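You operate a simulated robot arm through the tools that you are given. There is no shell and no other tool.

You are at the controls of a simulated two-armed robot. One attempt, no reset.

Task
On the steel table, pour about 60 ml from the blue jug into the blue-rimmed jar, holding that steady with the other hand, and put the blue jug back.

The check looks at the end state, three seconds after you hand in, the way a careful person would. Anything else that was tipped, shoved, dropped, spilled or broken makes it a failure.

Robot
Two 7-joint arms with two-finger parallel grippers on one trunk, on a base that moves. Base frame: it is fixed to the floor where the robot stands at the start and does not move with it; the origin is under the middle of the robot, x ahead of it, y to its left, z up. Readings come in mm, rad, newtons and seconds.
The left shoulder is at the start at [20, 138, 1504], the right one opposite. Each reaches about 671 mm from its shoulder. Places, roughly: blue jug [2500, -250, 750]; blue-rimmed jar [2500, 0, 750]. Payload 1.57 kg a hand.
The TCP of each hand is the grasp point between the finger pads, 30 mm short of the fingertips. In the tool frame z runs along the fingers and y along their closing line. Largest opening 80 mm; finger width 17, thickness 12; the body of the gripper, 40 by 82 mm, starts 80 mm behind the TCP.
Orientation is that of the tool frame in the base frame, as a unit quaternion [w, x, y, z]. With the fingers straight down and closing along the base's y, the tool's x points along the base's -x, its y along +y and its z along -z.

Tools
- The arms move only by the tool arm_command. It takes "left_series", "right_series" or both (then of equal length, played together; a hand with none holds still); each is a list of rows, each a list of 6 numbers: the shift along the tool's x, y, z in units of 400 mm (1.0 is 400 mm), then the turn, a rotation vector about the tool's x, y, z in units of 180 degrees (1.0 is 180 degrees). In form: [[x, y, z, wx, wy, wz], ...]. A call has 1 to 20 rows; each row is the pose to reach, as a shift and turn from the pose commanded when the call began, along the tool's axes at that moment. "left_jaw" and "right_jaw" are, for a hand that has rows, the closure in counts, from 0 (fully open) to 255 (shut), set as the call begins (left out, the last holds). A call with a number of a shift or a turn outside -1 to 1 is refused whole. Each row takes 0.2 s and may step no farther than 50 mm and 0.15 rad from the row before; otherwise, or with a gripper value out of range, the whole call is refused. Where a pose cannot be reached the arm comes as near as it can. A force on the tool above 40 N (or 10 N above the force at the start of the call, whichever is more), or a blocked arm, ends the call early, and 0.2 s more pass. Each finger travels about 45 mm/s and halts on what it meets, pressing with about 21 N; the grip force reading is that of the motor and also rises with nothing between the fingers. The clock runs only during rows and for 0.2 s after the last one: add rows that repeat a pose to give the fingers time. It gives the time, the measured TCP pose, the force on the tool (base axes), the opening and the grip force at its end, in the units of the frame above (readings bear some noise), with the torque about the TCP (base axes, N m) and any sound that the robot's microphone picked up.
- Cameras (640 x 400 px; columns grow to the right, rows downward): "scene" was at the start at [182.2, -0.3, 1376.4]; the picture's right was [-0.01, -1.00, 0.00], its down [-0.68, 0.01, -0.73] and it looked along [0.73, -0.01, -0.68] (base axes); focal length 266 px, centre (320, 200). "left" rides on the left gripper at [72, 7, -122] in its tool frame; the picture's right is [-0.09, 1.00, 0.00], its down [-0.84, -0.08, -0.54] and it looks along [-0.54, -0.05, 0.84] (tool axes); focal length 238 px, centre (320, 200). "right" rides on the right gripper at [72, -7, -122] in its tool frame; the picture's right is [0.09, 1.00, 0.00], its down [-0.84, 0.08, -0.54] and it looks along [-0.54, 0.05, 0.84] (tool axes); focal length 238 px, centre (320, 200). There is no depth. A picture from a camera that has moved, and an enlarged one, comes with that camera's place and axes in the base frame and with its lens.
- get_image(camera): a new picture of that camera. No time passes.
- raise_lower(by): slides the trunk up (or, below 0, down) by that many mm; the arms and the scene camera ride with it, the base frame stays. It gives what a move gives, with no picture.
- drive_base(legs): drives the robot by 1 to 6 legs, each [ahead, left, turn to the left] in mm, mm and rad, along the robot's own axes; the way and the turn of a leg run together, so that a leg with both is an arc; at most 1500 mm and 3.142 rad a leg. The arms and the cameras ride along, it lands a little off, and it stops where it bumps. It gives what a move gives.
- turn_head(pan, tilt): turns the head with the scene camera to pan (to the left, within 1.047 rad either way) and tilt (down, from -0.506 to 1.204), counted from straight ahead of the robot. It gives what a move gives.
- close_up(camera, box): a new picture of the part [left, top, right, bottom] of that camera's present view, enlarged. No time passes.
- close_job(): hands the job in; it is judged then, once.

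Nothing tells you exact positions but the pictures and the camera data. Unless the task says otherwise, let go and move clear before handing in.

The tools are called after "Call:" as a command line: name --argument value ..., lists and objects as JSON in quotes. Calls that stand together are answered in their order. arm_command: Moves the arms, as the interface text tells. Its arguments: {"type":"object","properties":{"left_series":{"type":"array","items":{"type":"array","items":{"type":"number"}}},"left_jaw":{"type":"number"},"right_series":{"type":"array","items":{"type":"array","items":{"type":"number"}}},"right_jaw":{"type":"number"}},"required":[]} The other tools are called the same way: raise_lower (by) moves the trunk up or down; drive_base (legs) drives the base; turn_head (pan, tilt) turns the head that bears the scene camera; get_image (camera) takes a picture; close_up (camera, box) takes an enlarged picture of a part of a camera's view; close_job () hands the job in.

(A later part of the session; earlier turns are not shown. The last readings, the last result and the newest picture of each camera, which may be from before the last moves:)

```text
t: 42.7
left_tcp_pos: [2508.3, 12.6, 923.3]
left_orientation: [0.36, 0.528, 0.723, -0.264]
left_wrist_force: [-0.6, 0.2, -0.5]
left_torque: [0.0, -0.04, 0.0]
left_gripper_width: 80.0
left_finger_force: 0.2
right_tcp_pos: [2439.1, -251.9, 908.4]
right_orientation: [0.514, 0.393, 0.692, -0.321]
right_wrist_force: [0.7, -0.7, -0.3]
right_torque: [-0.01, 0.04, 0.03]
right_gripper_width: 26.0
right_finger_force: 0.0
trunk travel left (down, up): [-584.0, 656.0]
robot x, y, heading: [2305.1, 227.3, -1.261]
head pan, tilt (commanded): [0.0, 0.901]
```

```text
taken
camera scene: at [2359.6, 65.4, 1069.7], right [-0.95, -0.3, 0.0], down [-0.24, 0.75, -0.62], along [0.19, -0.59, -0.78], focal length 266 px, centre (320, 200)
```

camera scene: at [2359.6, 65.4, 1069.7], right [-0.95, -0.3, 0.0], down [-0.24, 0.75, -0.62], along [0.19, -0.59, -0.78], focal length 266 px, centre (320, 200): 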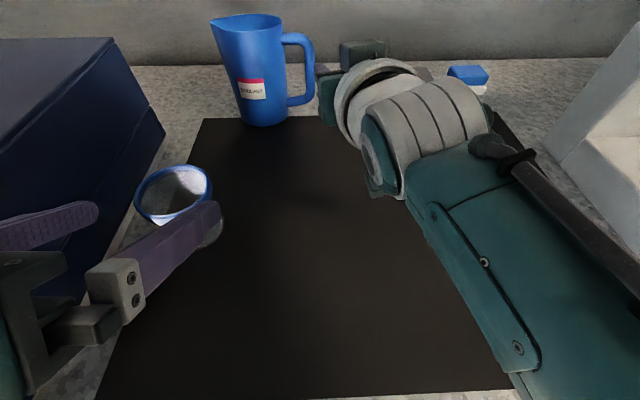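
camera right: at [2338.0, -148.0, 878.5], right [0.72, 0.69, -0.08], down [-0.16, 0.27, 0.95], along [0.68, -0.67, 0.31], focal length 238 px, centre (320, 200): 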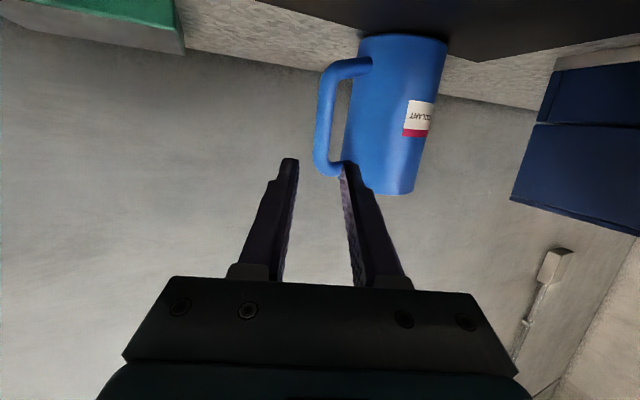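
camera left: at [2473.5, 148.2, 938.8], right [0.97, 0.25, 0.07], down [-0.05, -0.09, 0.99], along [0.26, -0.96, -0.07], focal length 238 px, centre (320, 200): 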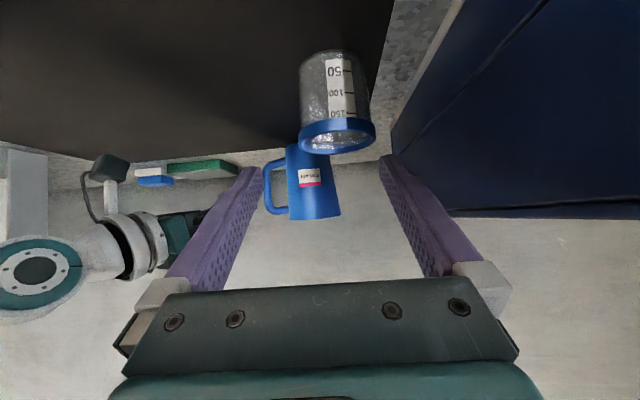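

At 12° the arm sits against a limit and drifts. I'll go back to the comfortable 25° wrist angle and instead turn the whole robot ~9° right and shift left, so the same wrist angle meets the handle more squarely. First lift clear.

Call:
arm_command --right_series '[[0.0021, -0.0172, -0.0078, -0.0233, 0, -0.0062], [0.0042, -0.0344, -0.0156, -0.0465, 0, -0.0125], [0.0063, -0.0516, -0.0234, -0.0698, 0, -0.0187], [0.0063, -0.0516, -0.0234, -0.0698, 0, -0.0187], [0.0063, -0.0516, -0.0234, -0.0698, 0, -0.0187]]'

Call:
raise_lower --by 150

Call:
get_image --camera "scene"

```text
t: 43.9
left_tcp_pos: [2511.2, 13.5, 923.1]
left_orientation: [0.361, 0.527, 0.723, -0.264]
left_wrist_force: [0.0, 0.1, 0.2]
left_torque: [0.04, -0.01, 0.02]
left_gripper_width: 80.0
left_finger_force: 0.1
right_tcp_pos: [2435.6, -243.1, 916.7]
right_orientation: [0.56, 0.321, 0.725, -0.241]
right_wrist_force: [-0.1, 0.0, 0.4]
right_torque: [0.02, 0.01, 0.0]
right_gripper_width: 25.9
right_finger_force: 0.0
trunk travel left (down, up): [-584.0, 656.0]
robot x, y, heading: [2309.0, 229.9, -1.262]
head pan, tilt (commanded): [0.0, 0.901]
```

```text
t: 45.7
left_tcp_pos: [2509.7, 13.0, 1073.9]
left_orientation: [0.36, 0.528, 0.723, -0.263]
left_wrist_force: [0.4, -0.3, 0.2]
left_torque: [0.0, -0.04, 0.06]
left_gripper_width: 80.1
left_finger_force: 0.1
right_tcp_pos: [2436.0, -242.5, 1067.2]
right_orientation: [0.56, 0.32, 0.725, -0.24]
right_wrist_force: [0.4, -0.7, -0.6]
right_torque: [-0.01, 0.0, -0.03]
right_gripper_width: 26.3
right_finger_force: 0.0
trunk travel left (down, up): [-734.0, 506.0]
robot x, y, heading: [2305.0, 231.0, -1.259]
head pan, tilt (commanded): [0.0, 0.901]
```

```text
taken
camera scene: at [2359.6, 65.4, 1219.7], right [-0.95, -0.3, 0.0], down [-0.24, 0.75, -0.62], along [0.19, -0.59, -0.78], focal length 266 px, centre (320, 200)
```

scene: 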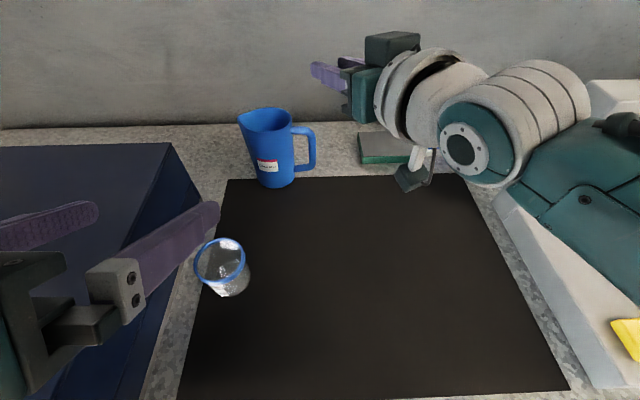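

Back in the comfortable pose with everything lifted 150 mm. Now the small base shift left and turn right.

Call:
drive_base --legs '[[12, 90, 0], [0, 0, -0.15]]'

Call:
get_image --camera "scene"

```text
t: 47.4
left_tcp_pos: [2564.5, 0.6, 1073.1]
left_orientation: [0.34, 0.58, 0.681, -0.29]
left_wrist_force: [0.0, 0.2, -0.1]
left_torque: [-0.01, 0.0, -0.03]
left_gripper_width: 80.1
left_finger_force: 0.0
right_tcp_pos: [2451.7, -240.2, 1066.1]
right_orientation: [0.54, 0.374, 0.699, -0.282]
right_wrist_force: [0.2, 1.2, -0.2]
right_torque: [0.01, 0.0, 0.0]
right_gripper_width: 26.0
right_finger_force: 0.1
trunk travel left (down, up): [-734.0, 506.0]
robot x, y, heading: [2392.6, 247.8, -1.416]
head pan, tilt (commanded): [0.0, 0.901]
```

```text
taken
camera scene: at [2423.7, 75.2, 1219.7], right [-0.99, -0.16, 0.0], down [-0.12, 0.77, -0.62], along [0.1, -0.61, -0.78], focal length 266 px, centre (320, 200)
```

scene: 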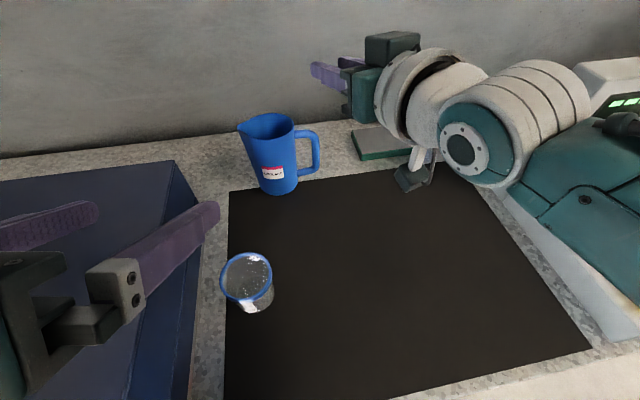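

Robot now at heading −1.414 with the right hand still in line with the bar. I'll centre the left hand on the jar's line (away from the case) and lower 150 mm again.

Call:
arm_command --left_series '[[0, -0.037, 0, 0, 0, 0], [0, -0.074, 0, 0, 0, 0], [0, -0.074, 0, 0, 0, 0]]'

Call:
raise_lower --by -120

Call:
get_image --camera "right"

Call:
get_image --camera "left"

Call:
get_image --camera "scene"

```text
t: 48.2
left_tcp_pos: [2536.0, -2.5, 1072.9]
left_orientation: [0.339, 0.581, 0.68, -0.29]
left_wrist_force: [-0.1, -0.4, 0.2]
left_torque: [-0.03, 0.02, -0.01]
left_gripper_width: 80.1
left_finger_force: 0.1
right_tcp_pos: [2452.3, -240.2, 1067.2]
right_orientation: [0.54, 0.374, 0.699, -0.282]
right_wrist_force: [0.1, 0.4, 0.3]
right_torque: [0.02, 0.01, 0.0]
right_gripper_width: 25.7
right_finger_force: 0.1
trunk travel left (down, up): [-734.0, 506.0]
robot x, y, heading: [2396.9, 251.1, -1.411]
head pan, tilt (commanded): [0.0, 0.901]
```

```text
t: 49.7
left_tcp_pos: [2535.5, -4.1, 953.1]
left_orientation: [0.339, 0.581, 0.682, -0.288]
left_wrist_force: [0.3, -1.3, 0.6]
left_torque: [0.01, 0.0, 0.0]
left_gripper_width: 80.1
left_finger_force: 0.1
right_tcp_pos: [2451.4, -241.0, 947.1]
right_orientation: [0.54, 0.375, 0.699, -0.282]
right_wrist_force: [0.4, -0.1, 0.0]
right_torque: [0.07, 0.01, -0.02]
right_gripper_width: 25.9
right_finger_force: 0.1
trunk travel left (down, up): [-614.0, 626.0]
robot x, y, heading: [2400.0, 248.3, -1.408]
head pan, tilt (commanded): [0.0, 0.901]
```

```text
taken
camera right: at [2370.6, -132.7, 908.1], right [0.81, 0.58, -0.08], down [-0.12, 0.29, 0.95], along [0.57, -0.76, 0.31], focal length 238 px, centre (320, 200)
```

right: 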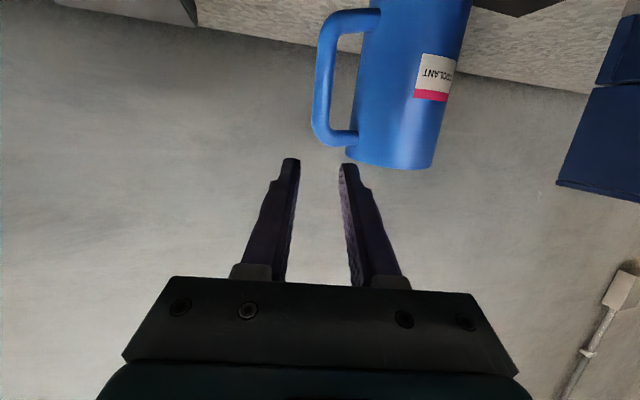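

```text
taken
camera left: at [2520.1, 135.4, 969.0], right [0.99, 0.1, 0.07], down [-0.07, -0.08, 0.99], along [0.11, -0.99, -0.07], focal length 238 px, centre (320, 200)
```

left: 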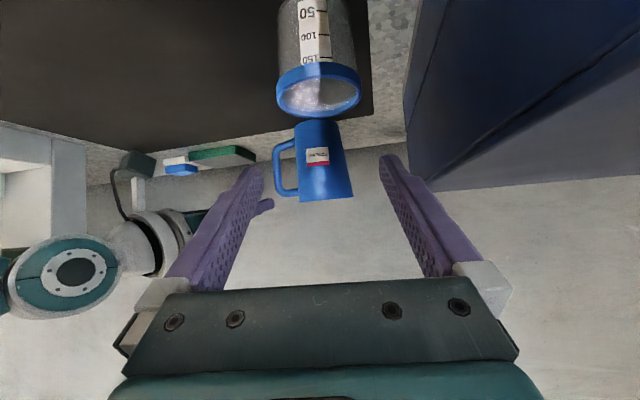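

```text
taken
camera scene: at [2423.7, 75.1, 1099.8], right [-0.99, -0.16, 0.0], down [-0.12, 0.77, -0.62], along [0.1, -0.61, -0.78], focal length 266 px, centre (320, 200)
```

scene: 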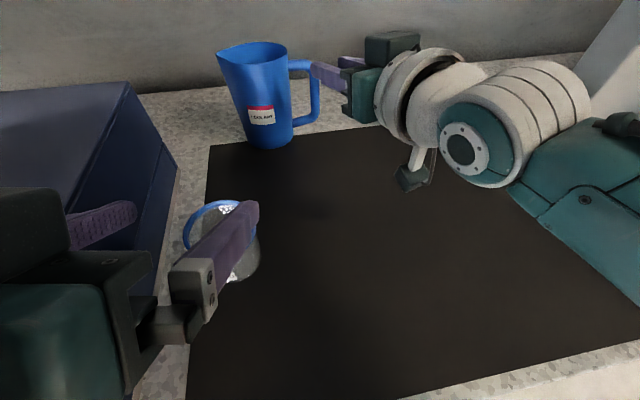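

Call:
raise_lower --by -30

Call:
close_up --camera "right" --box '[240, 20, 440, 220]'

Call:
close_up --camera "scene" --box '[200, 10, 380, 140]'

```text
t: 50.5
left_tcp_pos: [2534.0, -4.1, 923.5]
left_orientation: [0.339, 0.58, 0.682, -0.288]
left_wrist_force: [-0.3, 0.7, 0.0]
left_torque: [-0.01, 0.0, -0.01]
left_gripper_width: 80.0
left_finger_force: 0.0
right_tcp_pos: [2452.7, -241.5, 917.3]
right_orientation: [0.54, 0.374, 0.699, -0.282]
right_wrist_force: [-0.3, 0.2, -0.1]
right_torque: [-0.01, 0.01, 0.0]
right_gripper_width: 25.9
right_finger_force: 0.0
trunk travel left (down, up): [-584.0, 656.0]
robot x, y, heading: [2395.9, 250.2, -1.407]
head pan, tilt (commanded): [0.0, 0.901]
```

```text
2.00 times, centred on (340, 120) of right
camera zoom: at [2370.6, -132.7, 878.1], right [0.81, 0.58, -0.08], down [-0.12, 0.29, 0.95], along [0.57, -0.76, 0.31], focal length 477 px, centre (280, 360)
```

zoom: 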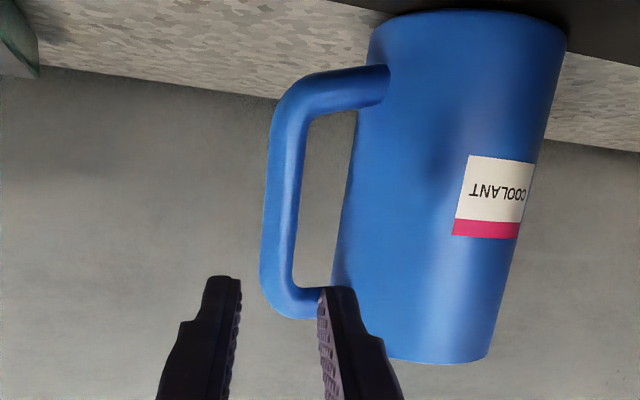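

```text
3.08 times, centred on (290, 75) of scene
camera zoom: at [2423.7, 75.1, 1069.7], right [-0.99, -0.16, 0.0], down [-0.12, 0.77, -0.62], along [0.1, -0.61, -0.78], focal length 819 px, centre (412, 585)
```

zoom: 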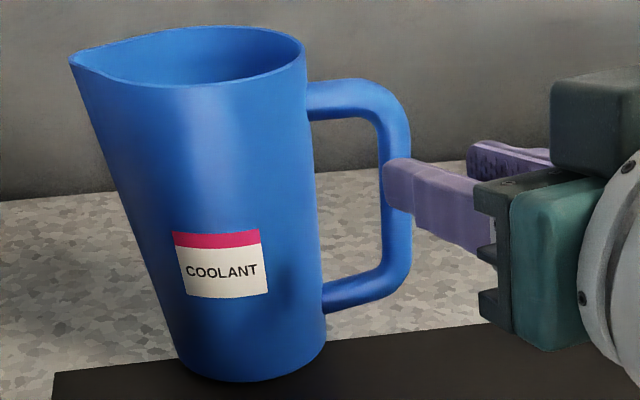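

The bar is centred between the fingertips in the right camera, ~75 mm ahead. I'll advance 32 mm along the fingers, check, then slide on around the bar.

Call:
arm_command --right_series '[[0, 0, 0.04, 0, 0, 0], [0, 0, 0.08, 0, 0, 0], [0, 0, 0.08, 0, 0, 0]]'

Call:
close_up --camera "right" --box '[240, 20, 440, 220]'

Call:
close_up --camera "scene" --box '[200, 10, 380, 140]'

```text
t: 51.3
left_tcp_pos: [2534.9, -4.0, 923.2]
left_orientation: [0.34, 0.581, 0.68, -0.29]
left_wrist_force: [-0.9, 0.8, 1.0]
left_torque: [0.04, 0.01, -0.02]
left_gripper_width: 79.8
left_finger_force: 0.1
right_tcp_pos: [2469.4, -265.6, 910.5]
right_orientation: [0.54, 0.374, 0.699, -0.282]
right_wrist_force: [0.3, -0.1, 0.6]
right_torque: [0.01, -0.01, -0.05]
right_gripper_width: 26.2
right_finger_force: 0.2
trunk travel left (down, up): [-584.0, 656.0]
robot x, y, heading: [2396.7, 244.5, -1.412]
head pan, tilt (commanded): [0.0, 0.901]
```

```text
2.00 times, centred on (340, 120) of right
camera zoom: at [2388.4, -157.3, 870.8], right [0.81, 0.58, -0.08], down [-0.12, 0.29, 0.95], along [0.57, -0.76, 0.31], focal length 477 px, centre (280, 360)
```

zoom: 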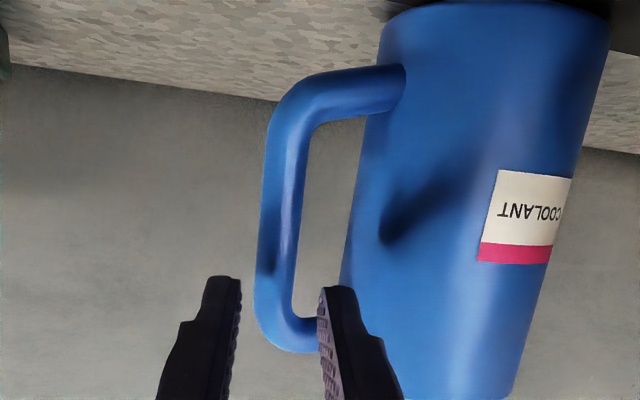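

```text
3.08 times, centred on (290, 75) of scene
camera zoom: at [2423.6, 75.2, 1069.7], right [-0.99, -0.16, 0.0], down [-0.12, 0.77, -0.62], along [0.1, -0.61, -0.78], focal length 819 px, centre (412, 585)
```

zoom: 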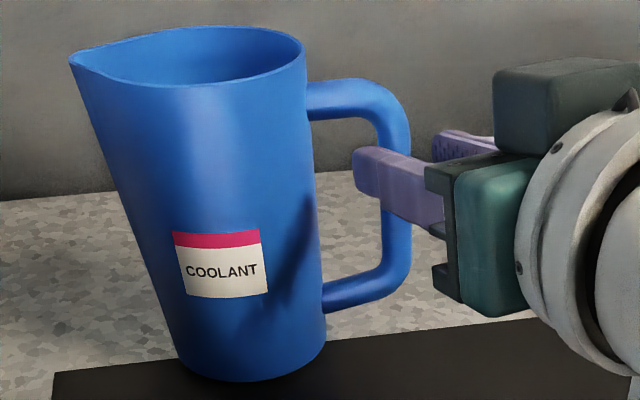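

The fingertips are just short of straddling the bar, about 2 mm too far left. I'll correct that and advance the remaining ~34 mm.

Call:
arm_command --right_series '[[0, -0.005, 0.02, 0, 0, 0], [0, -0.005, 0.045, 0, 0, 0], [0, -0.005, 0.065, 0, 0, 0], [0, -0.005, 0.085, 0, 0, 0], [0, -0.005, 0.085, 0, 0, 0]]'

Call:
close_up --camera "right" --box '[240, 60, 440, 260]'

Call:
close_up --camera "scene" --box '[200, 10, 380, 140]'

```text
t: 52.5
left_tcp_pos: [2534.9, -4.5, 923.3]
left_orientation: [0.34, 0.58, 0.681, -0.29]
left_wrist_force: [0.6, -0.4, -0.3]
left_torque: [-0.05, -0.02, 0.01]
left_gripper_width: 80.0
left_finger_force: 0.1
right_tcp_pos: [2487.2, -295.2, 900.0]
right_orientation: [0.54, 0.375, 0.699, -0.282]
right_wrist_force: [0.7, 0.7, -0.5]
right_torque: [-0.02, 0.05, -0.02]
right_gripper_width: 25.7
right_finger_force: 0.0
trunk travel left (down, up): [-584.0, 656.0]
robot x, y, heading: [2397.0, 247.3, -1.414]
head pan, tilt (commanded): [0.0, 0.901]
```

```text
2.00 times, centred on (340, 160) of right
camera zoom: at [2405.8, -186.6, 860.8], right [0.81, 0.58, -0.08], down [-0.12, 0.29, 0.95], along [0.57, -0.76, 0.31], focal length 477 px, centre (280, 280)
```

zoom: 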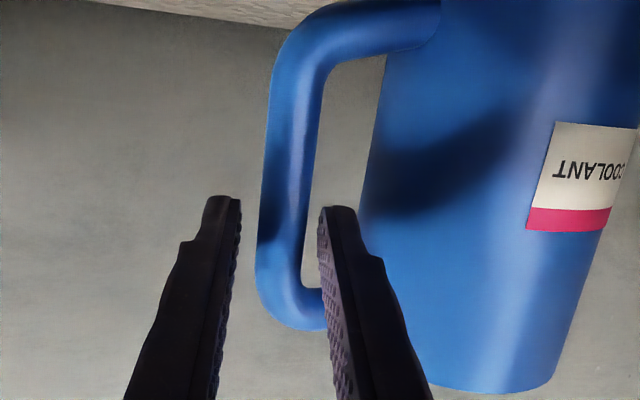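

```text
3.08 times, centred on (290, 75) of scene
camera zoom: at [2423.6, 75.2, 1069.7], right [-0.99, -0.16, 0.0], down [-0.12, 0.77, -0.62], along [0.1, -0.61, -0.78], focal length 819 px, centre (412, 585)
```

zoom: 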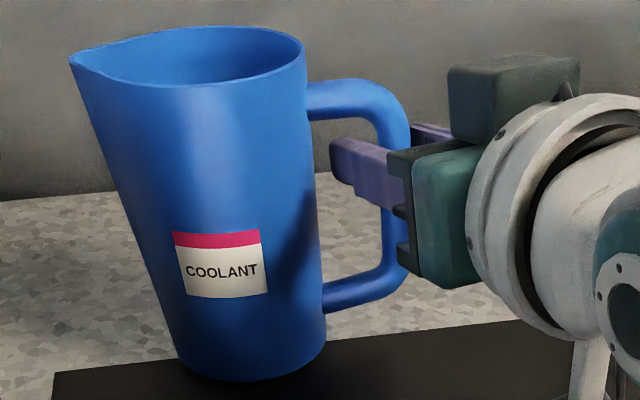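

The fingers straddle the bar with roughly equal gaps. Closing the right jaw now.

Call:
arm_command --right_series '[[0, 0, 0, 0, 0, 0], [0, 0, 0, 0, 0, 0], [0, 0, 0, 0, 0, 0], [0, 0, 0, 0, 0, 0]]' --right_jaw 255

Call:
close_up --camera "right" --box '[240, 60, 440, 260]'

Call:
close_up --camera "scene" --box '[200, 10, 380, 140]'

```text
t: 53.5
left_tcp_pos: [2535.5, -3.6, 923.4]
left_orientation: [0.339, 0.582, 0.681, -0.289]
left_wrist_force: [-0.5, 0.5, -0.2]
left_torque: [0.02, -0.01, 0.01]
left_gripper_width: 79.9
left_finger_force: 0.1
right_tcp_pos: [2488.5, -295.2, 898.8]
right_orientation: [0.541, 0.374, 0.699, -0.281]
right_wrist_force: [0.5, 0.5, 0.5]
right_torque: [0.1, -0.23, 0.0]
right_gripper_width: 14.9
right_finger_force: 21.2
trunk travel left (down, up): [-584.0, 656.0]
robot x, y, heading: [2396.9, 247.9, -1.412]
head pan, tilt (commanded): [0.0, 0.901]
```

```text
2.00 times, centred on (340, 160) of right
camera zoom: at [2406.0, -186.6, 860.9], right [0.81, 0.58, -0.08], down [-0.12, 0.29, 0.95], along [0.57, -0.76, 0.31], focal length 477 px, centre (280, 280)
```

zoom: 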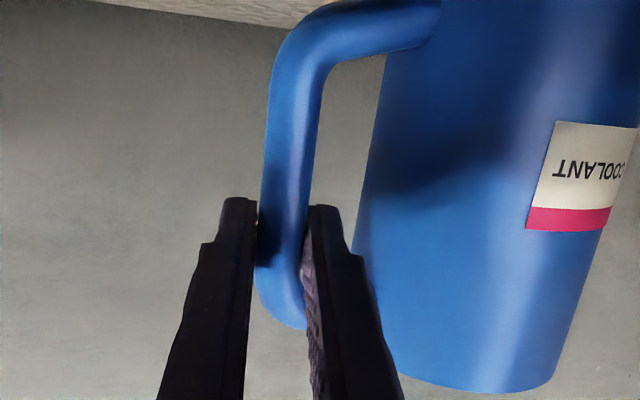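

```text
3.08 times, centred on (290, 75) of scene
camera zoom: at [2423.9, 75.2, 1069.7], right [-0.99, -0.16, 0.0], down [-0.12, 0.77, -0.62], along [0.1, -0.61, -0.78], focal length 819 px, centre (412, 585)
```

zoom: 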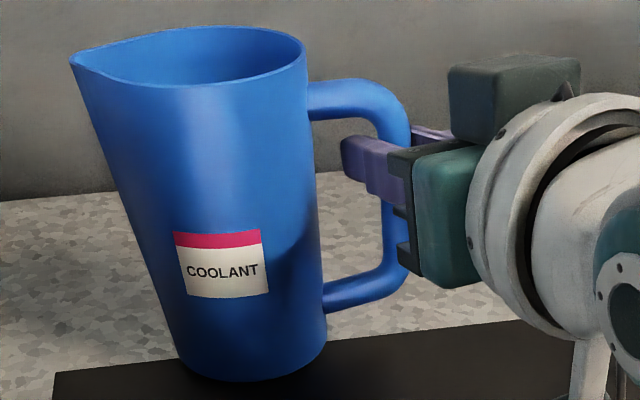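

Grip is solid on the bar (14.9 mm, 21 N) and the jug hasn't moved. I'll lift 20 mm gently and check for weight and sag.

Call:
arm_command --right_series '[[-0.0121, 0, -0.0032, 0, 0, 0], [-0.0242, 0, -0.0065, 0, 0, 0], [-0.0362, 0, -0.0097, 0, 0, 0], [-0.0483, 0, -0.0129, 0, 0, 0], [-0.0483, 0, -0.0129, 0, 0, 0]]'

Call:
close_up --camera "scene" --box '[200, 0, 400, 140]'

Call:
get_image --camera "left"

```text
t: 54.7
left_tcp_pos: [2535.1, -3.5, 922.7]
left_orientation: [0.339, 0.581, 0.681, -0.289]
left_wrist_force: [-0.7, 0.4, -1.0]
left_torque: [-0.01, 0.01, 0.04]
left_gripper_width: 80.0
left_finger_force: 0.1
right_tcp_pos: [2484.5, -294.3, 920.2]
right_orientation: [0.54, 0.375, 0.699, -0.282]
right_wrist_force: [0.7, -0.1, -4.0]
right_torque: [-0.02, 0.27, -0.03]
right_gripper_width: 14.9
right_finger_force: 21.5
trunk travel left (down, up): [-584.0, 656.0]
robot x, y, heading: [2398.0, 246.7, -1.412]
head pan, tilt (commanded): [0.0, 0.901]
```

```text
2.86 times, centred on (300, 70) of scene
camera zoom: at [2423.6, 75.5, 1069.6], right [-0.99, -0.16, 0.0], down [-0.12, 0.77, -0.62], along [0.1, -0.61, -0.78], focal length 761 px, centre (377, 571)
```

zoom: 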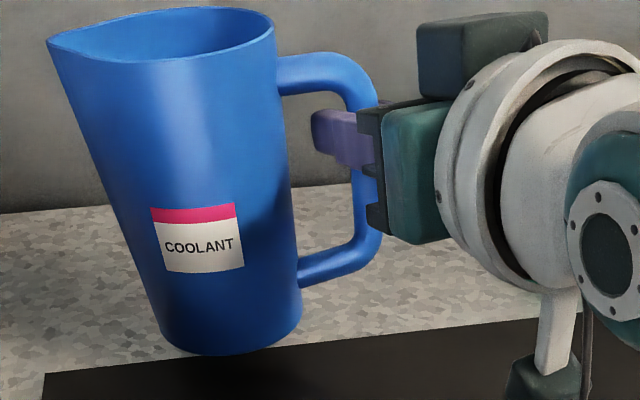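

```text
taken
camera left: at [2519.9, 135.8, 938.9], right [0.99, 0.1, 0.07], down [-0.07, -0.08, 0.99], along [0.11, -0.99, -0.08], focal length 238 px, centre (320, 200)
```

left: 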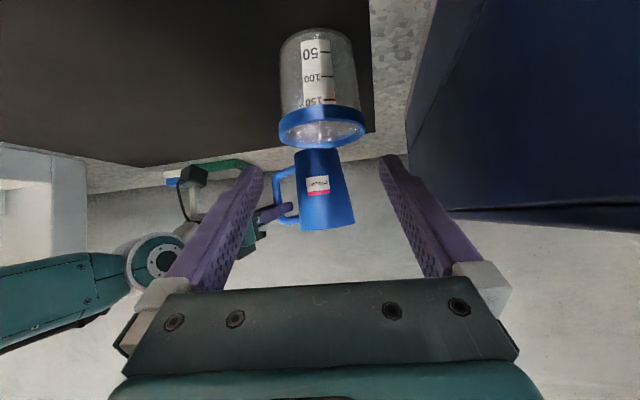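

The jug lifted cleanly (about 0.4 kg, no sag). Next the left hand: I'll line it up on the jar, so I zoom the left camera first.

Call:
close_up --camera "left" --box '[230, 10, 410, 210]'

Call:
close_up --camera "scene" --box '[140, 150, 340, 300]'

```text
2.00 times, centred on (320, 110) of left
camera zoom: at [2519.9, 135.8, 938.9], right [0.99, 0.1, 0.07], down [-0.07, -0.08, 0.99], along [0.11, -0.99, -0.08], focal length 477 px, centre (320, 380)
```

zoom: 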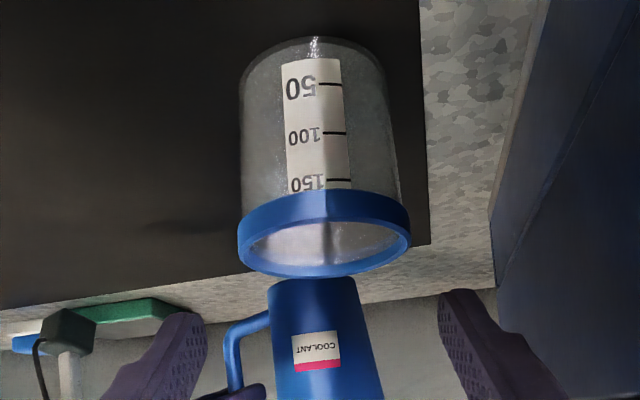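

```text
2.67 times, centred on (240, 225) of scene
camera zoom: at [2423.6, 75.5, 1069.6], right [-0.99, -0.16, 0.0], down [-0.12, 0.77, -0.62], along [0.1, -0.61, -0.78], focal length 710 px, centre (533, 133)
```

zoom: 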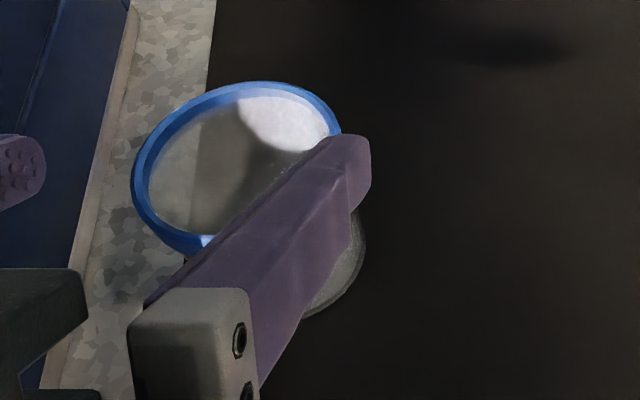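

Left camera puts the jar axis about 4 mm left of the hand's plane, rim ≈872. I'll shift the left hand onto its axis line and approach partway along the fingers, then check.

Call:
arm_command --left_series '[[0.039, 0.005, 0, 0, 0, 0], [0.078, 0.0099, 0, 0, 0, 0], [0.117, 0.0099, 0, 0, 0, 0], [0.117, 0.0099, 0.045, 0, 0, 0], [0.117, 0.0099, 0.09, 0, 0, 0], [0.117, 0.0099, 0.09, 0, 0, 0]]'

Call:
get_image --camera "left"

Call:
get_image --camera "scene"

```text
t: 56.1
left_tcp_pos: [2538.8, -3.1, 862.5]
left_orientation: [0.34, 0.58, 0.681, -0.289]
left_wrist_force: [0.4, -0.1, 1.0]
left_torque: [0.01, -0.02, -0.01]
left_gripper_width: 79.9
left_finger_force: 0.0
right_tcp_pos: [2485.7, -294.0, 919.8]
right_orientation: [0.541, 0.374, 0.699, -0.282]
right_wrist_force: [-0.3, -0.3, -3.7]
right_torque: [0.0, 0.27, -0.05]
right_gripper_width: 14.9
right_finger_force: 21.2
trunk travel left (down, up): [-584.0, 656.0]
robot x, y, heading: [2395.5, 250.3, -1.409]
head pan, tilt (commanded): [0.0, 0.901]
```

```text
taken
camera left: at [2523.9, 136.7, 878.1], right [0.99, 0.1, 0.07], down [-0.07, -0.08, 0.99], along [0.11, -0.99, -0.08], focal length 238 px, centre (320, 200)
```

left: 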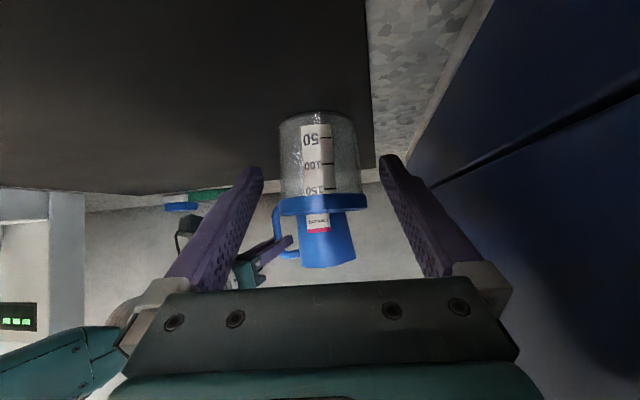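

```text
taken
camera scene: at [2423.6, 75.6, 1069.6], right [-0.99, -0.16, 0.0], down [-0.12, 0.77, -0.62], along [0.1, -0.61, -0.78], focal length 266 px, centre (320, 200)
```

scene: 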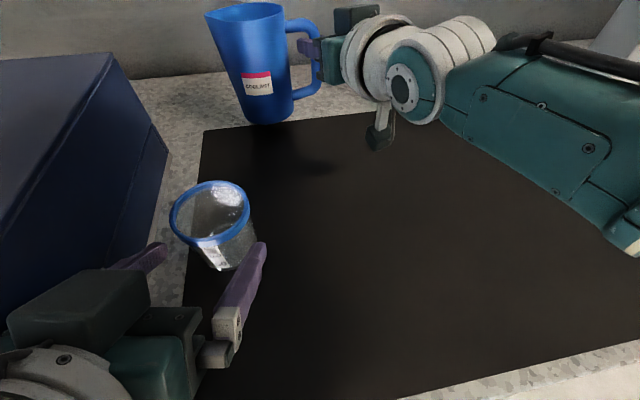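

Aligned within a millimetre. I'll go the remaining ~53 mm in, slightly higher so the fingertips stay clear of the table, then check before closing.

Call:
arm_command --left_series '[[-0.0074, 0, 0.044, 0, 0, 0], [-0.0148, 0, 0.088, 0, 0, 0], [-0.0223, 0.0005, 0.1318, 0, 0, 0], [-0.0223, 0.0005, 0.1318, 0, 0, 0]]'

Call:
get_image --camera "left"

Call:
get_image --camera "scene"

```text
t: 57.1
left_tcp_pos: [2547.8, -49.9, 840.1]
left_orientation: [0.34, 0.58, 0.681, -0.29]
left_wrist_force: [-0.3, -0.3, -0.3]
left_torque: [0.04, -0.02, -0.01]
left_gripper_width: 80.1
left_finger_force: 0.0
right_tcp_pos: [2485.5, -294.4, 919.6]
right_orientation: [0.54, 0.374, 0.699, -0.282]
right_wrist_force: [0.9, -0.6, -3.9]
right_torque: [-0.04, 0.25, 0.02]
right_gripper_width: 15.0
right_finger_force: 20.8
trunk travel left (down, up): [-584.0, 656.0]
robot x, y, heading: [2397.6, 249.3, -1.417]
head pan, tilt (commanded): [0.0, 0.901]
```

```text
taken
camera left: at [2532.2, 89.6, 854.4], right [0.99, 0.1, 0.07], down [-0.07, -0.08, 0.99], along [0.11, -0.99, -0.08], focal length 238 px, centre (320, 200)
```

left: 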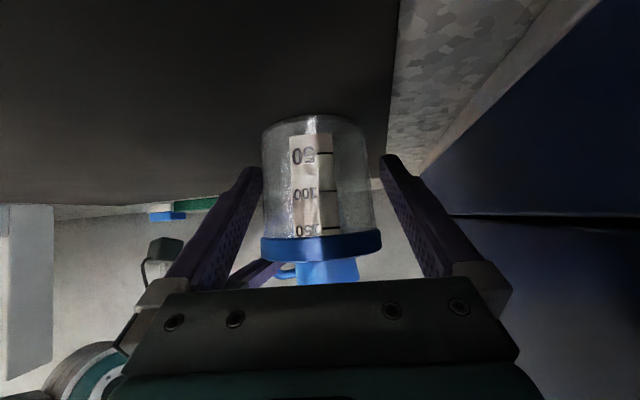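

```text
taken
camera scene: at [2423.6, 75.6, 1069.6], right [-0.99, -0.16, 0.0], down [-0.12, 0.77, -0.62], along [0.1, -0.61, -0.78], focal length 266 px, centre (320, 200)
```

scene: 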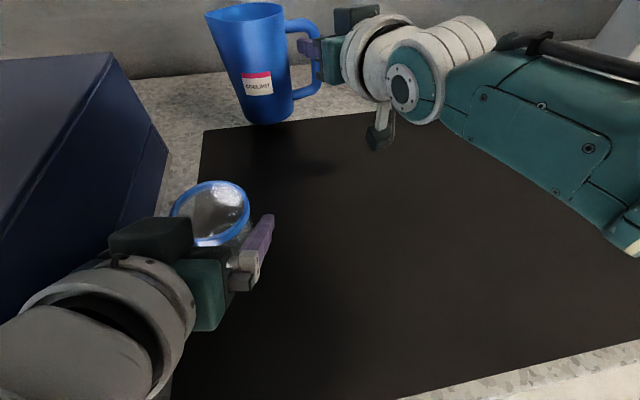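

The jar sits centred between the left fingers, tips above the mat. Closing the left jaw to hold it.

Call:
arm_command --left_series '[[0, 0, 0, 0, 0, 0], [0, 0, 0, 0, 0, 0], [0, 0, 0, 0, 0, 0], [0, 0, 0, 0, 0, 0]]' --left_jaw 255

Call:
get_image --camera "left"

Call:
close_up --camera "scene" --box '[120, 150, 320, 310]'

```text
t: 58.1
left_tcp_pos: [2547.6, -49.4, 839.2]
left_orientation: [0.34, 0.58, 0.681, -0.29]
left_wrist_force: [-1.6, 0.3, 1.2]
left_torque: [0.03, -0.01, -0.03]
left_gripper_width: 64.3
left_finger_force: 20.7
right_tcp_pos: [2485.5, -294.1, 919.4]
right_orientation: [0.54, 0.374, 0.699, -0.281]
right_wrist_force: [-0.3, 0.3, -3.1]
right_torque: [-0.03, 0.28, 0.01]
right_gripper_width: 15.1
right_finger_force: 21.6
trunk travel left (down, up): [-584.0, 656.0]
robot x, y, heading: [2395.7, 247.6, -1.417]
head pan, tilt (commanded): [0.0, 0.901]
```

```text
taken
camera left: at [2532.1, 89.5, 854.6], right [0.99, 0.1, 0.07], down [-0.07, -0.08, 0.99], along [0.11, -0.99, -0.07], focal length 238 px, centre (320, 200)
```

left: 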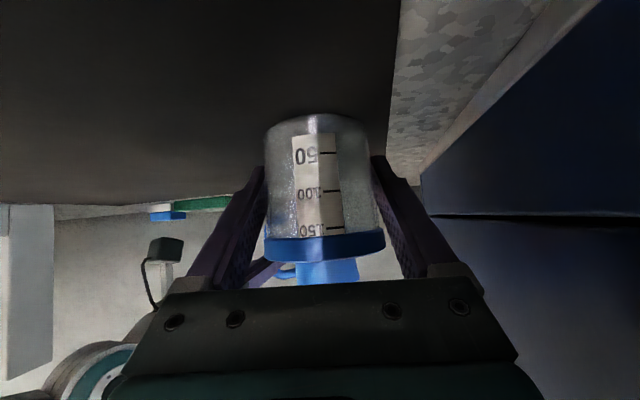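

```text
2.50 times, centred on (220, 230) of scene
camera zoom: at [2423.5, 75.4, 1069.7], right [-0.99, -0.16, 0.0], down [-0.12, 0.77, -0.62], along [0.1, -0.61, -0.78], focal length 666 px, centre (570, 125)
```

zoom: 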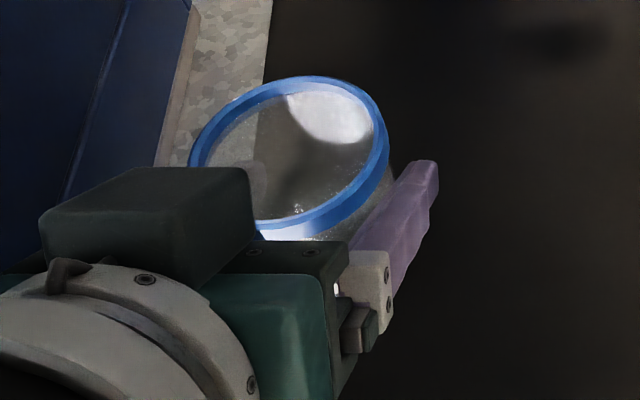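

The left hand holds the jar (64 mm, 21 N). Now I raise the jug to clear the jar's rim before bringing it over.

Call:
arm_command --right_series '[[-0.0262, 0.0003, -0.007, 0, 0, 0], [-0.0699, 0.0007, -0.0186, 0, 0, 0], [-0.1136, 0.0012, -0.0302, 0, 0, 0], [-0.1573, 0.0016, -0.0419, 0, 0, 0], [-0.1748, 0.0018, -0.0465, 0, 0, 0], [-0.1748, 0.0018, -0.0465, 0, 0, 0]]'

Call:
get_image --camera "scene"

```text
t: 59.5
left_tcp_pos: [2546.8, -49.2, 839.0]
left_orientation: [0.34, 0.58, 0.681, -0.29]
left_wrist_force: [-0.6, -0.7, 1.3]
left_torque: [0.01, -0.04, 0.0]
left_gripper_width: 64.3
left_finger_force: 20.7
right_tcp_pos: [2485.4, -295.3, 993.0]
right_orientation: [0.54, 0.374, 0.699, -0.282]
right_wrist_force: [1.0, 0.0, -3.3]
right_torque: [-0.04, 0.25, -0.01]
right_gripper_width: 15.2
right_finger_force: 21.3
trunk travel left (down, up): [-584.0, 656.0]
robot x, y, heading: [2398.1, 248.8, -1.408]
head pan, tilt (commanded): [0.0, 0.901]
```

```text
taken
camera scene: at [2423.5, 75.4, 1069.7], right [-0.99, -0.16, 0.0], down [-0.12, 0.77, -0.62], along [0.1, -0.61, -0.78], focal length 266 px, centre (320, 200)
```

scene: 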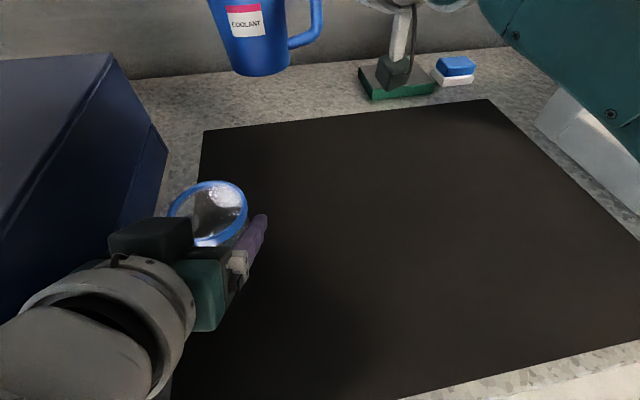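

Jug is high and level. I'll tilt the head up somewhat and swing the jug over with a smooth, 35° left yaw to the pre-pour spot.

Call:
turn_head --pan 0.15 --tilt 0.6

Call:
arm_command --right_series '[[0.0028, 0.0038, -0.0104, -0.0056, 0.0001, -0.0015], [0.0093, 0.0126, -0.0346, -0.0188, 0.0002, -0.005], [0.0205, 0.0278, -0.076, -0.0413, 0.0004, -0.011], [0.0336, 0.0455, -0.1244, -0.0676, 0.0007, -0.018], [0.0466, 0.0632, -0.1728, -0.0939, 0.001, -0.025], [0.0596, 0.0809, -0.2211, -0.1202, 0.0012, -0.032], [0.0727, 0.0986, -0.2695, -0.1465, 0.0015, -0.039], [0.0839, 0.1138, -0.311, -0.169, 0.0017, -0.045], [0.0904, 0.1226, -0.3351, -0.1822, 0.0018, -0.0485], [0.0932, 0.1264, -0.3455, -0.1878, 0.0019, -0.05], [0.0932, 0.1264, -0.3455, -0.1878, 0.0019, -0.05]]'

Call:
get_image --camera "scene"

Call:
get_image --camera "left"

```text
t: 60.3
left_tcp_pos: [2548.4, -50.1, 838.9]
left_orientation: [0.339, 0.581, 0.681, -0.289]
left_wrist_force: [-0.2, -0.3, 2.1]
left_torque: [-0.01, -0.04, 0.03]
left_gripper_width: 63.9
left_finger_force: 21.2
right_tcp_pos: [2485.0, -294.7, 992.6]
right_orientation: [0.541, 0.374, 0.699, -0.282]
right_wrist_force: [0.0, -0.1, -3.4]
right_torque: [-0.03, 0.25, 0.0]
right_gripper_width: 14.7
right_finger_force: 21.0
trunk travel left (down, up): [-584.0, 656.0]
robot x, y, heading: [2396.6, 249.1, -1.411]
head pan, tilt (commanded): [0.15, 0.6]
```

```text
t: 62.7
left_tcp_pos: [2547.6, -50.3, 839.5]
left_orientation: [0.339, 0.581, 0.681, -0.29]
left_wrist_force: [-0.5, 0.5, 0.8]
left_torque: [0.03, -0.05, -0.01]
left_gripper_width: 64.3
left_finger_force: 21.2
right_tcp_pos: [2447.0, -146.9, 991.7]
right_orientation: [0.6, 0.146, 0.779, -0.106]
right_wrist_force: [-0.5, 0.6, -4.7]
right_torque: [-0.15, 0.2, 0.03]
right_gripper_width: 15.1
right_finger_force: 21.1
trunk travel left (down, up): [-584.0, 656.0]
robot x, y, heading: [2392.9, 248.2, -1.414]
head pan, tilt (commanded): [0.15, 0.6]
```

```text
taken
camera scene: at [2438.5, 65.7, 1094.4], right [-0.95, -0.3, 0.0], down [-0.17, 0.54, -0.82], along [0.25, -0.79, -0.57], focal length 266 px, centre (320, 200)
```

scene: 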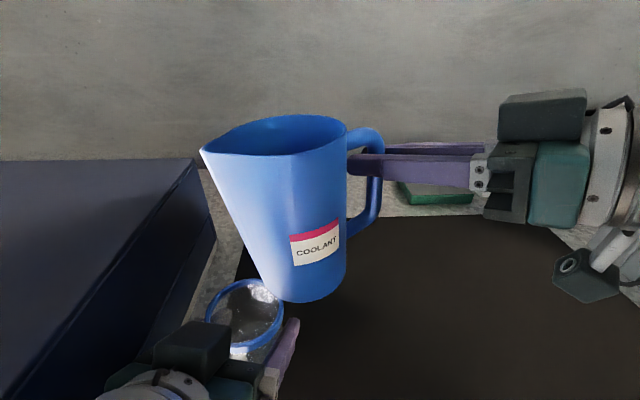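

```text
taken
camera left: at [2532.2, 89.5, 854.5], right [0.99, 0.1, 0.07], down [-0.07, -0.08, 0.99], along [0.11, -0.99, -0.08], focal length 238 px, centre (320, 200)
```

left: 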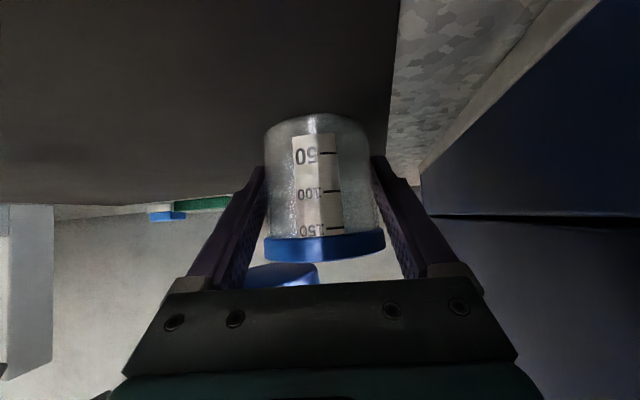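

The jug hangs with its spout about above the jar and base clear of the rim. I'll tilt to 32° while lowering the spout, well below the pouring angle, and check alignment.

Call:
arm_command --right_series '[[0.0042, -0.0063, -0.0015, 0.0054, 0.0084, -0.0199], [0.0096, -0.0121, -0.0025, 0.0121, 0.0189, -0.0447], [0.0191, -0.0157, -0.0015, 0.0188, 0.0293, -0.0695], [0.0317, -0.0165, 0.0016, 0.0268, 0.0419, -0.0993], [0.037, -0.0136, 0.0043, 0.0348, 0.0545, -0.1291], [0.0352, -0.0073, 0.0064, 0.0429, 0.067, -0.1589], [0.0352, -0.0073, 0.0064, 0.0429, 0.067, -0.1589]]'

Call:
get_image --camera "scene"

Call:
get_image --camera "left"

```text
t: 64.3
left_tcp_pos: [2547.5, -48.8, 838.3]
left_orientation: [0.34, 0.58, 0.681, -0.29]
left_wrist_force: [-0.6, 0.6, 1.2]
left_torque: [0.0, -0.03, -0.03]
left_gripper_width: 64.3
left_finger_force: 20.6
right_tcp_pos: [2445.4, -150.6, 978.6]
right_orientation: [0.46, 0.0, 0.84, -0.287]
right_wrist_force: [0.2, 0.2, -3.3]
right_torque: [-0.08, 0.12, -0.02]
right_gripper_width: 14.8
right_finger_force: 21.5
trunk travel left (down, up): [-584.0, 656.0]
robot x, y, heading: [2399.9, 248.9, -1.415]
head pan, tilt (commanded): [0.15, 0.6]
```

```text
taken
camera scene: at [2438.6, 65.8, 1094.4], right [-0.95, -0.3, 0.0], down [-0.17, 0.54, -0.82], along [0.25, -0.79, -0.57], focal length 266 px, centre (320, 200)
```

scene: 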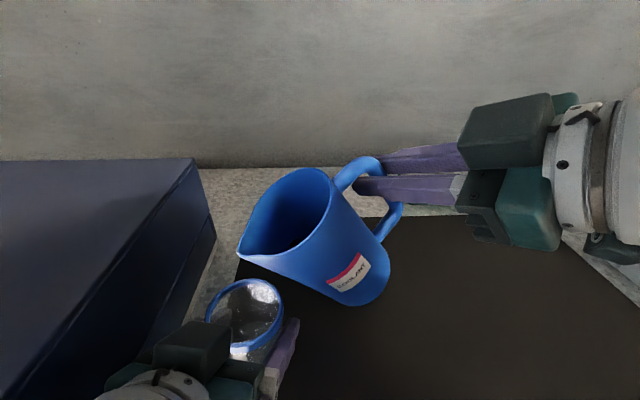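

```text
taken
camera left: at [2532.3, 89.7, 854.5], right [0.99, 0.1, 0.07], down [-0.07, -0.08, 0.99], along [0.11, -0.99, -0.08], focal length 238 px, centre (320, 200)
```

left: 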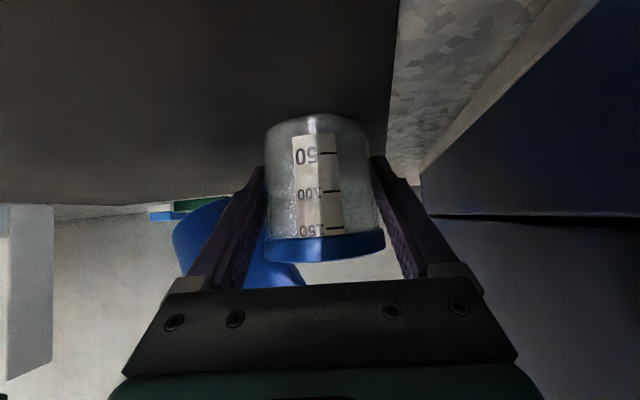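

Spout position computes to (2543,-53), right where planned, 6 mm off the jar's axis. Let me zoom into the jug opening for the liquid level.

Call:
close_up --camera "scene" --box '[190, 155, 410, 315]'

Call:
close_up --camera "left" --box '[240, 100, 400, 270]'

```text
2.50 times, centred on (300, 235) of scene
camera zoom: at [2438.6, 65.8, 1094.4], right [-0.95, -0.3, 0.0], down [-0.17, 0.54, -0.82], along [0.25, -0.79, -0.57], focal length 666 px, centre (370, 112)
```

zoom: 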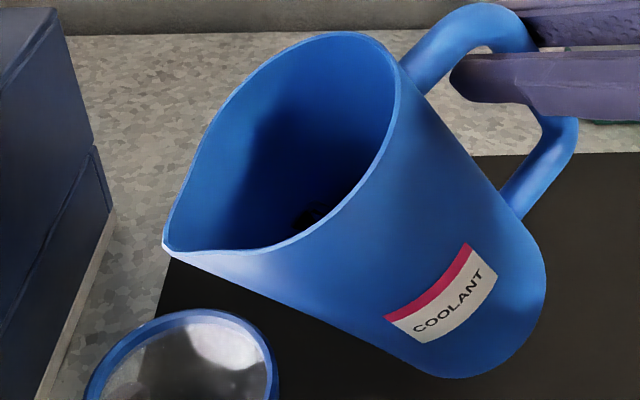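

```text
2.35 times, centred on (320, 185) of left
camera zoom: at [2532.3, 89.7, 854.5], right [0.99, 0.1, 0.07], down [-0.07, -0.08, 0.99], along [0.11, -0.99, -0.08], focal length 561 px, centre (320, 235)
```

zoom: 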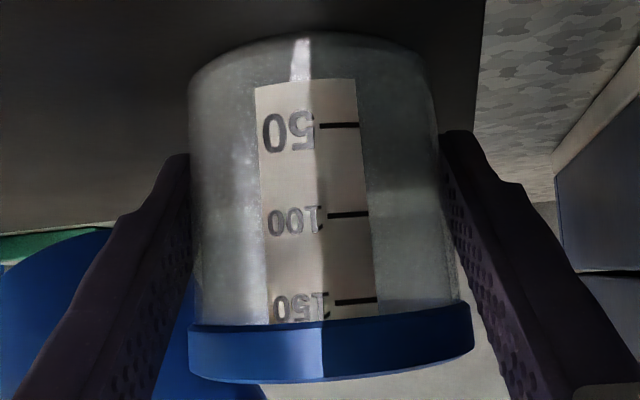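

The left camera shows the 50/100/150 marks clearly and an empty jar; the jug shows only a dark pool deep inside. Continue tilting to 50°.

Call:
arm_command --right_series '[[-0.0105, 0.0035, -0.0014, 0.0067, 0.0105, -0.0248], [-0.0239, 0.0082, -0.003, 0.0134, 0.0209, -0.0497], [-0.0374, 0.012, -0.0051, 0.0188, 0.0293, -0.0695], [-0.0536, 0.0163, -0.0076, 0.0241, 0.0377, -0.0894], [-0.0536, 0.0163, -0.0076, 0.0241, 0.0377, -0.0894]]'

Call:
close_up --camera "scene" --box '[190, 155, 410, 355]'

Call:
close_up --camera "left" --box '[240, 100, 400, 270]'

```text
t: 65.5
left_tcp_pos: [2546.7, -50.5, 839.2]
left_orientation: [0.339, 0.581, 0.681, -0.29]
left_wrist_force: [0.5, 0.4, 0.5]
left_torque: [-0.03, -0.01, -0.01]
left_gripper_width: 64.3
left_finger_force: 20.6
right_tcp_pos: [2456.0, -136.8, 992.8]
right_orientation: [0.365, -0.084, 0.846, -0.379]
right_wrist_force: [-0.1, -0.7, -3.2]
right_torque: [-0.01, 0.08, -0.03]
right_gripper_width: 14.8
right_finger_force: 20.9
trunk travel left (down, up): [-584.0, 656.0]
robot x, y, heading: [2395.3, 245.5, -1.407]
head pan, tilt (commanded): [0.15, 0.6]
```

```text
2.00 times, centred on (300, 255) of scene
camera zoom: at [2438.5, 65.8, 1094.4], right [-0.95, -0.3, 0.0], down [-0.17, 0.54, -0.82], along [0.25, -0.79, -0.57], focal length 533 px, centre (360, 90)
```

zoom: 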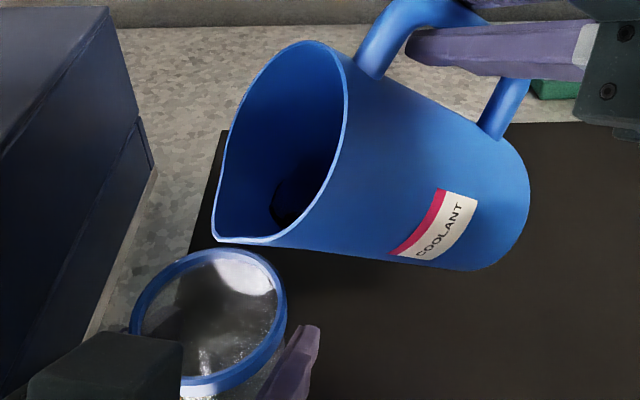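

```text
2.35 times, centred on (320, 185) of left
camera zoom: at [2532.2, 89.6, 854.5], right [0.99, 0.1, 0.07], down [-0.07, -0.08, 0.99], along [0.11, -0.99, -0.08], focal length 561 px, centre (320, 235)
```

zoom: 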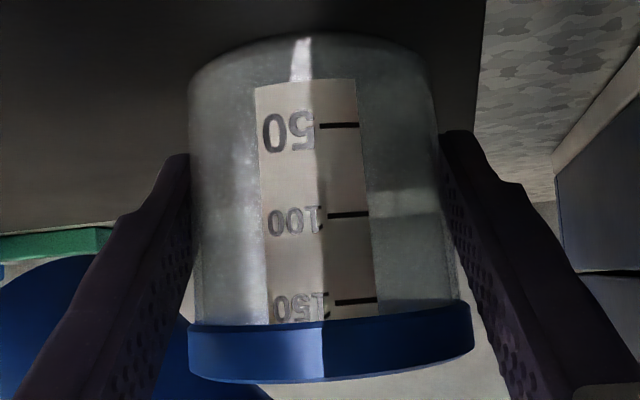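

No flow yet at 50°, spout still over the jar opening. On to 58° in small steps with a pause.

Call:
arm_command --right_series '[[-0.0123, 0.0006, -0.0031, 0.004, 0.0063, -0.0149], [-0.0266, 0.0002, -0.0071, 0.008, 0.0126, -0.0298], [-0.0366, 0, -0.0099, 0.0107, 0.0168, -0.0397], [-0.0366, 0, -0.0099, 0.0107, 0.0168, -0.0397]]'

Call:
close_up --camera "scene" --box '[190, 155, 410, 355]'

Call:
close_up --camera "left" --box '[240, 100, 400, 270]'

```text
t: 66.5
left_tcp_pos: [2546.9, -49.0, 839.6]
left_orientation: [0.34, 0.58, 0.681, -0.289]
left_wrist_force: [-1.0, 0.1, 0.9]
left_torque: [0.0, -0.03, -0.03]
left_gripper_width: 64.0
left_finger_force: 21.1
right_tcp_pos: [2463.9, -128.7, 1002.2]
right_orientation: [0.32, -0.121, 0.842, -0.417]
right_wrist_force: [-0.5, 0.1, -4.1]
right_torque: [0.0, 0.03, -0.01]
right_gripper_width: 14.5
right_finger_force: 21.2
trunk travel left (down, up): [-584.0, 656.0]
robot x, y, heading: [2395.2, 246.8, -1.414]
head pan, tilt (commanded): [0.15, 0.6]
```

```text
2.00 times, centred on (300, 255) of scene
camera zoom: at [2438.5, 65.8, 1094.4], right [-0.95, -0.3, 0.0], down [-0.17, 0.54, -0.82], along [0.25, -0.79, -0.57], focal length 533 px, centre (360, 90)
```

zoom: 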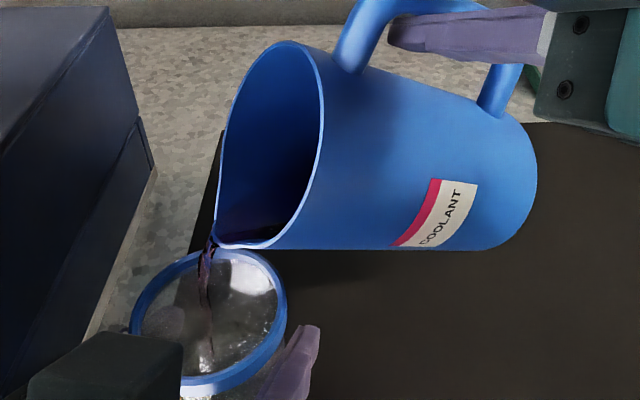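

```text
2.35 times, centred on (320, 185) of left
camera zoom: at [2532.2, 89.6, 854.5], right [0.99, 0.1, 0.07], down [-0.07, -0.08, 0.99], along [0.11, -0.99, -0.08], focal length 561 px, centre (320, 235)
```

zoom: 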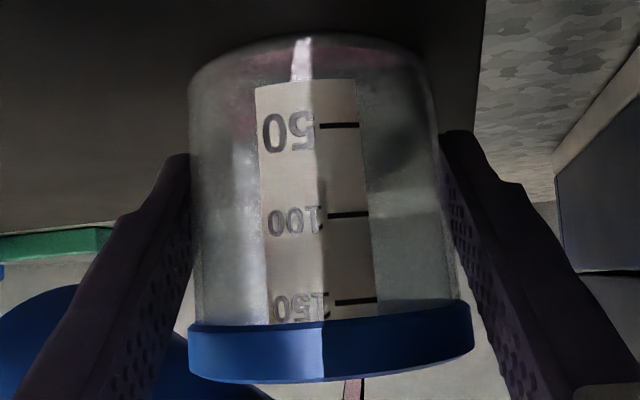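

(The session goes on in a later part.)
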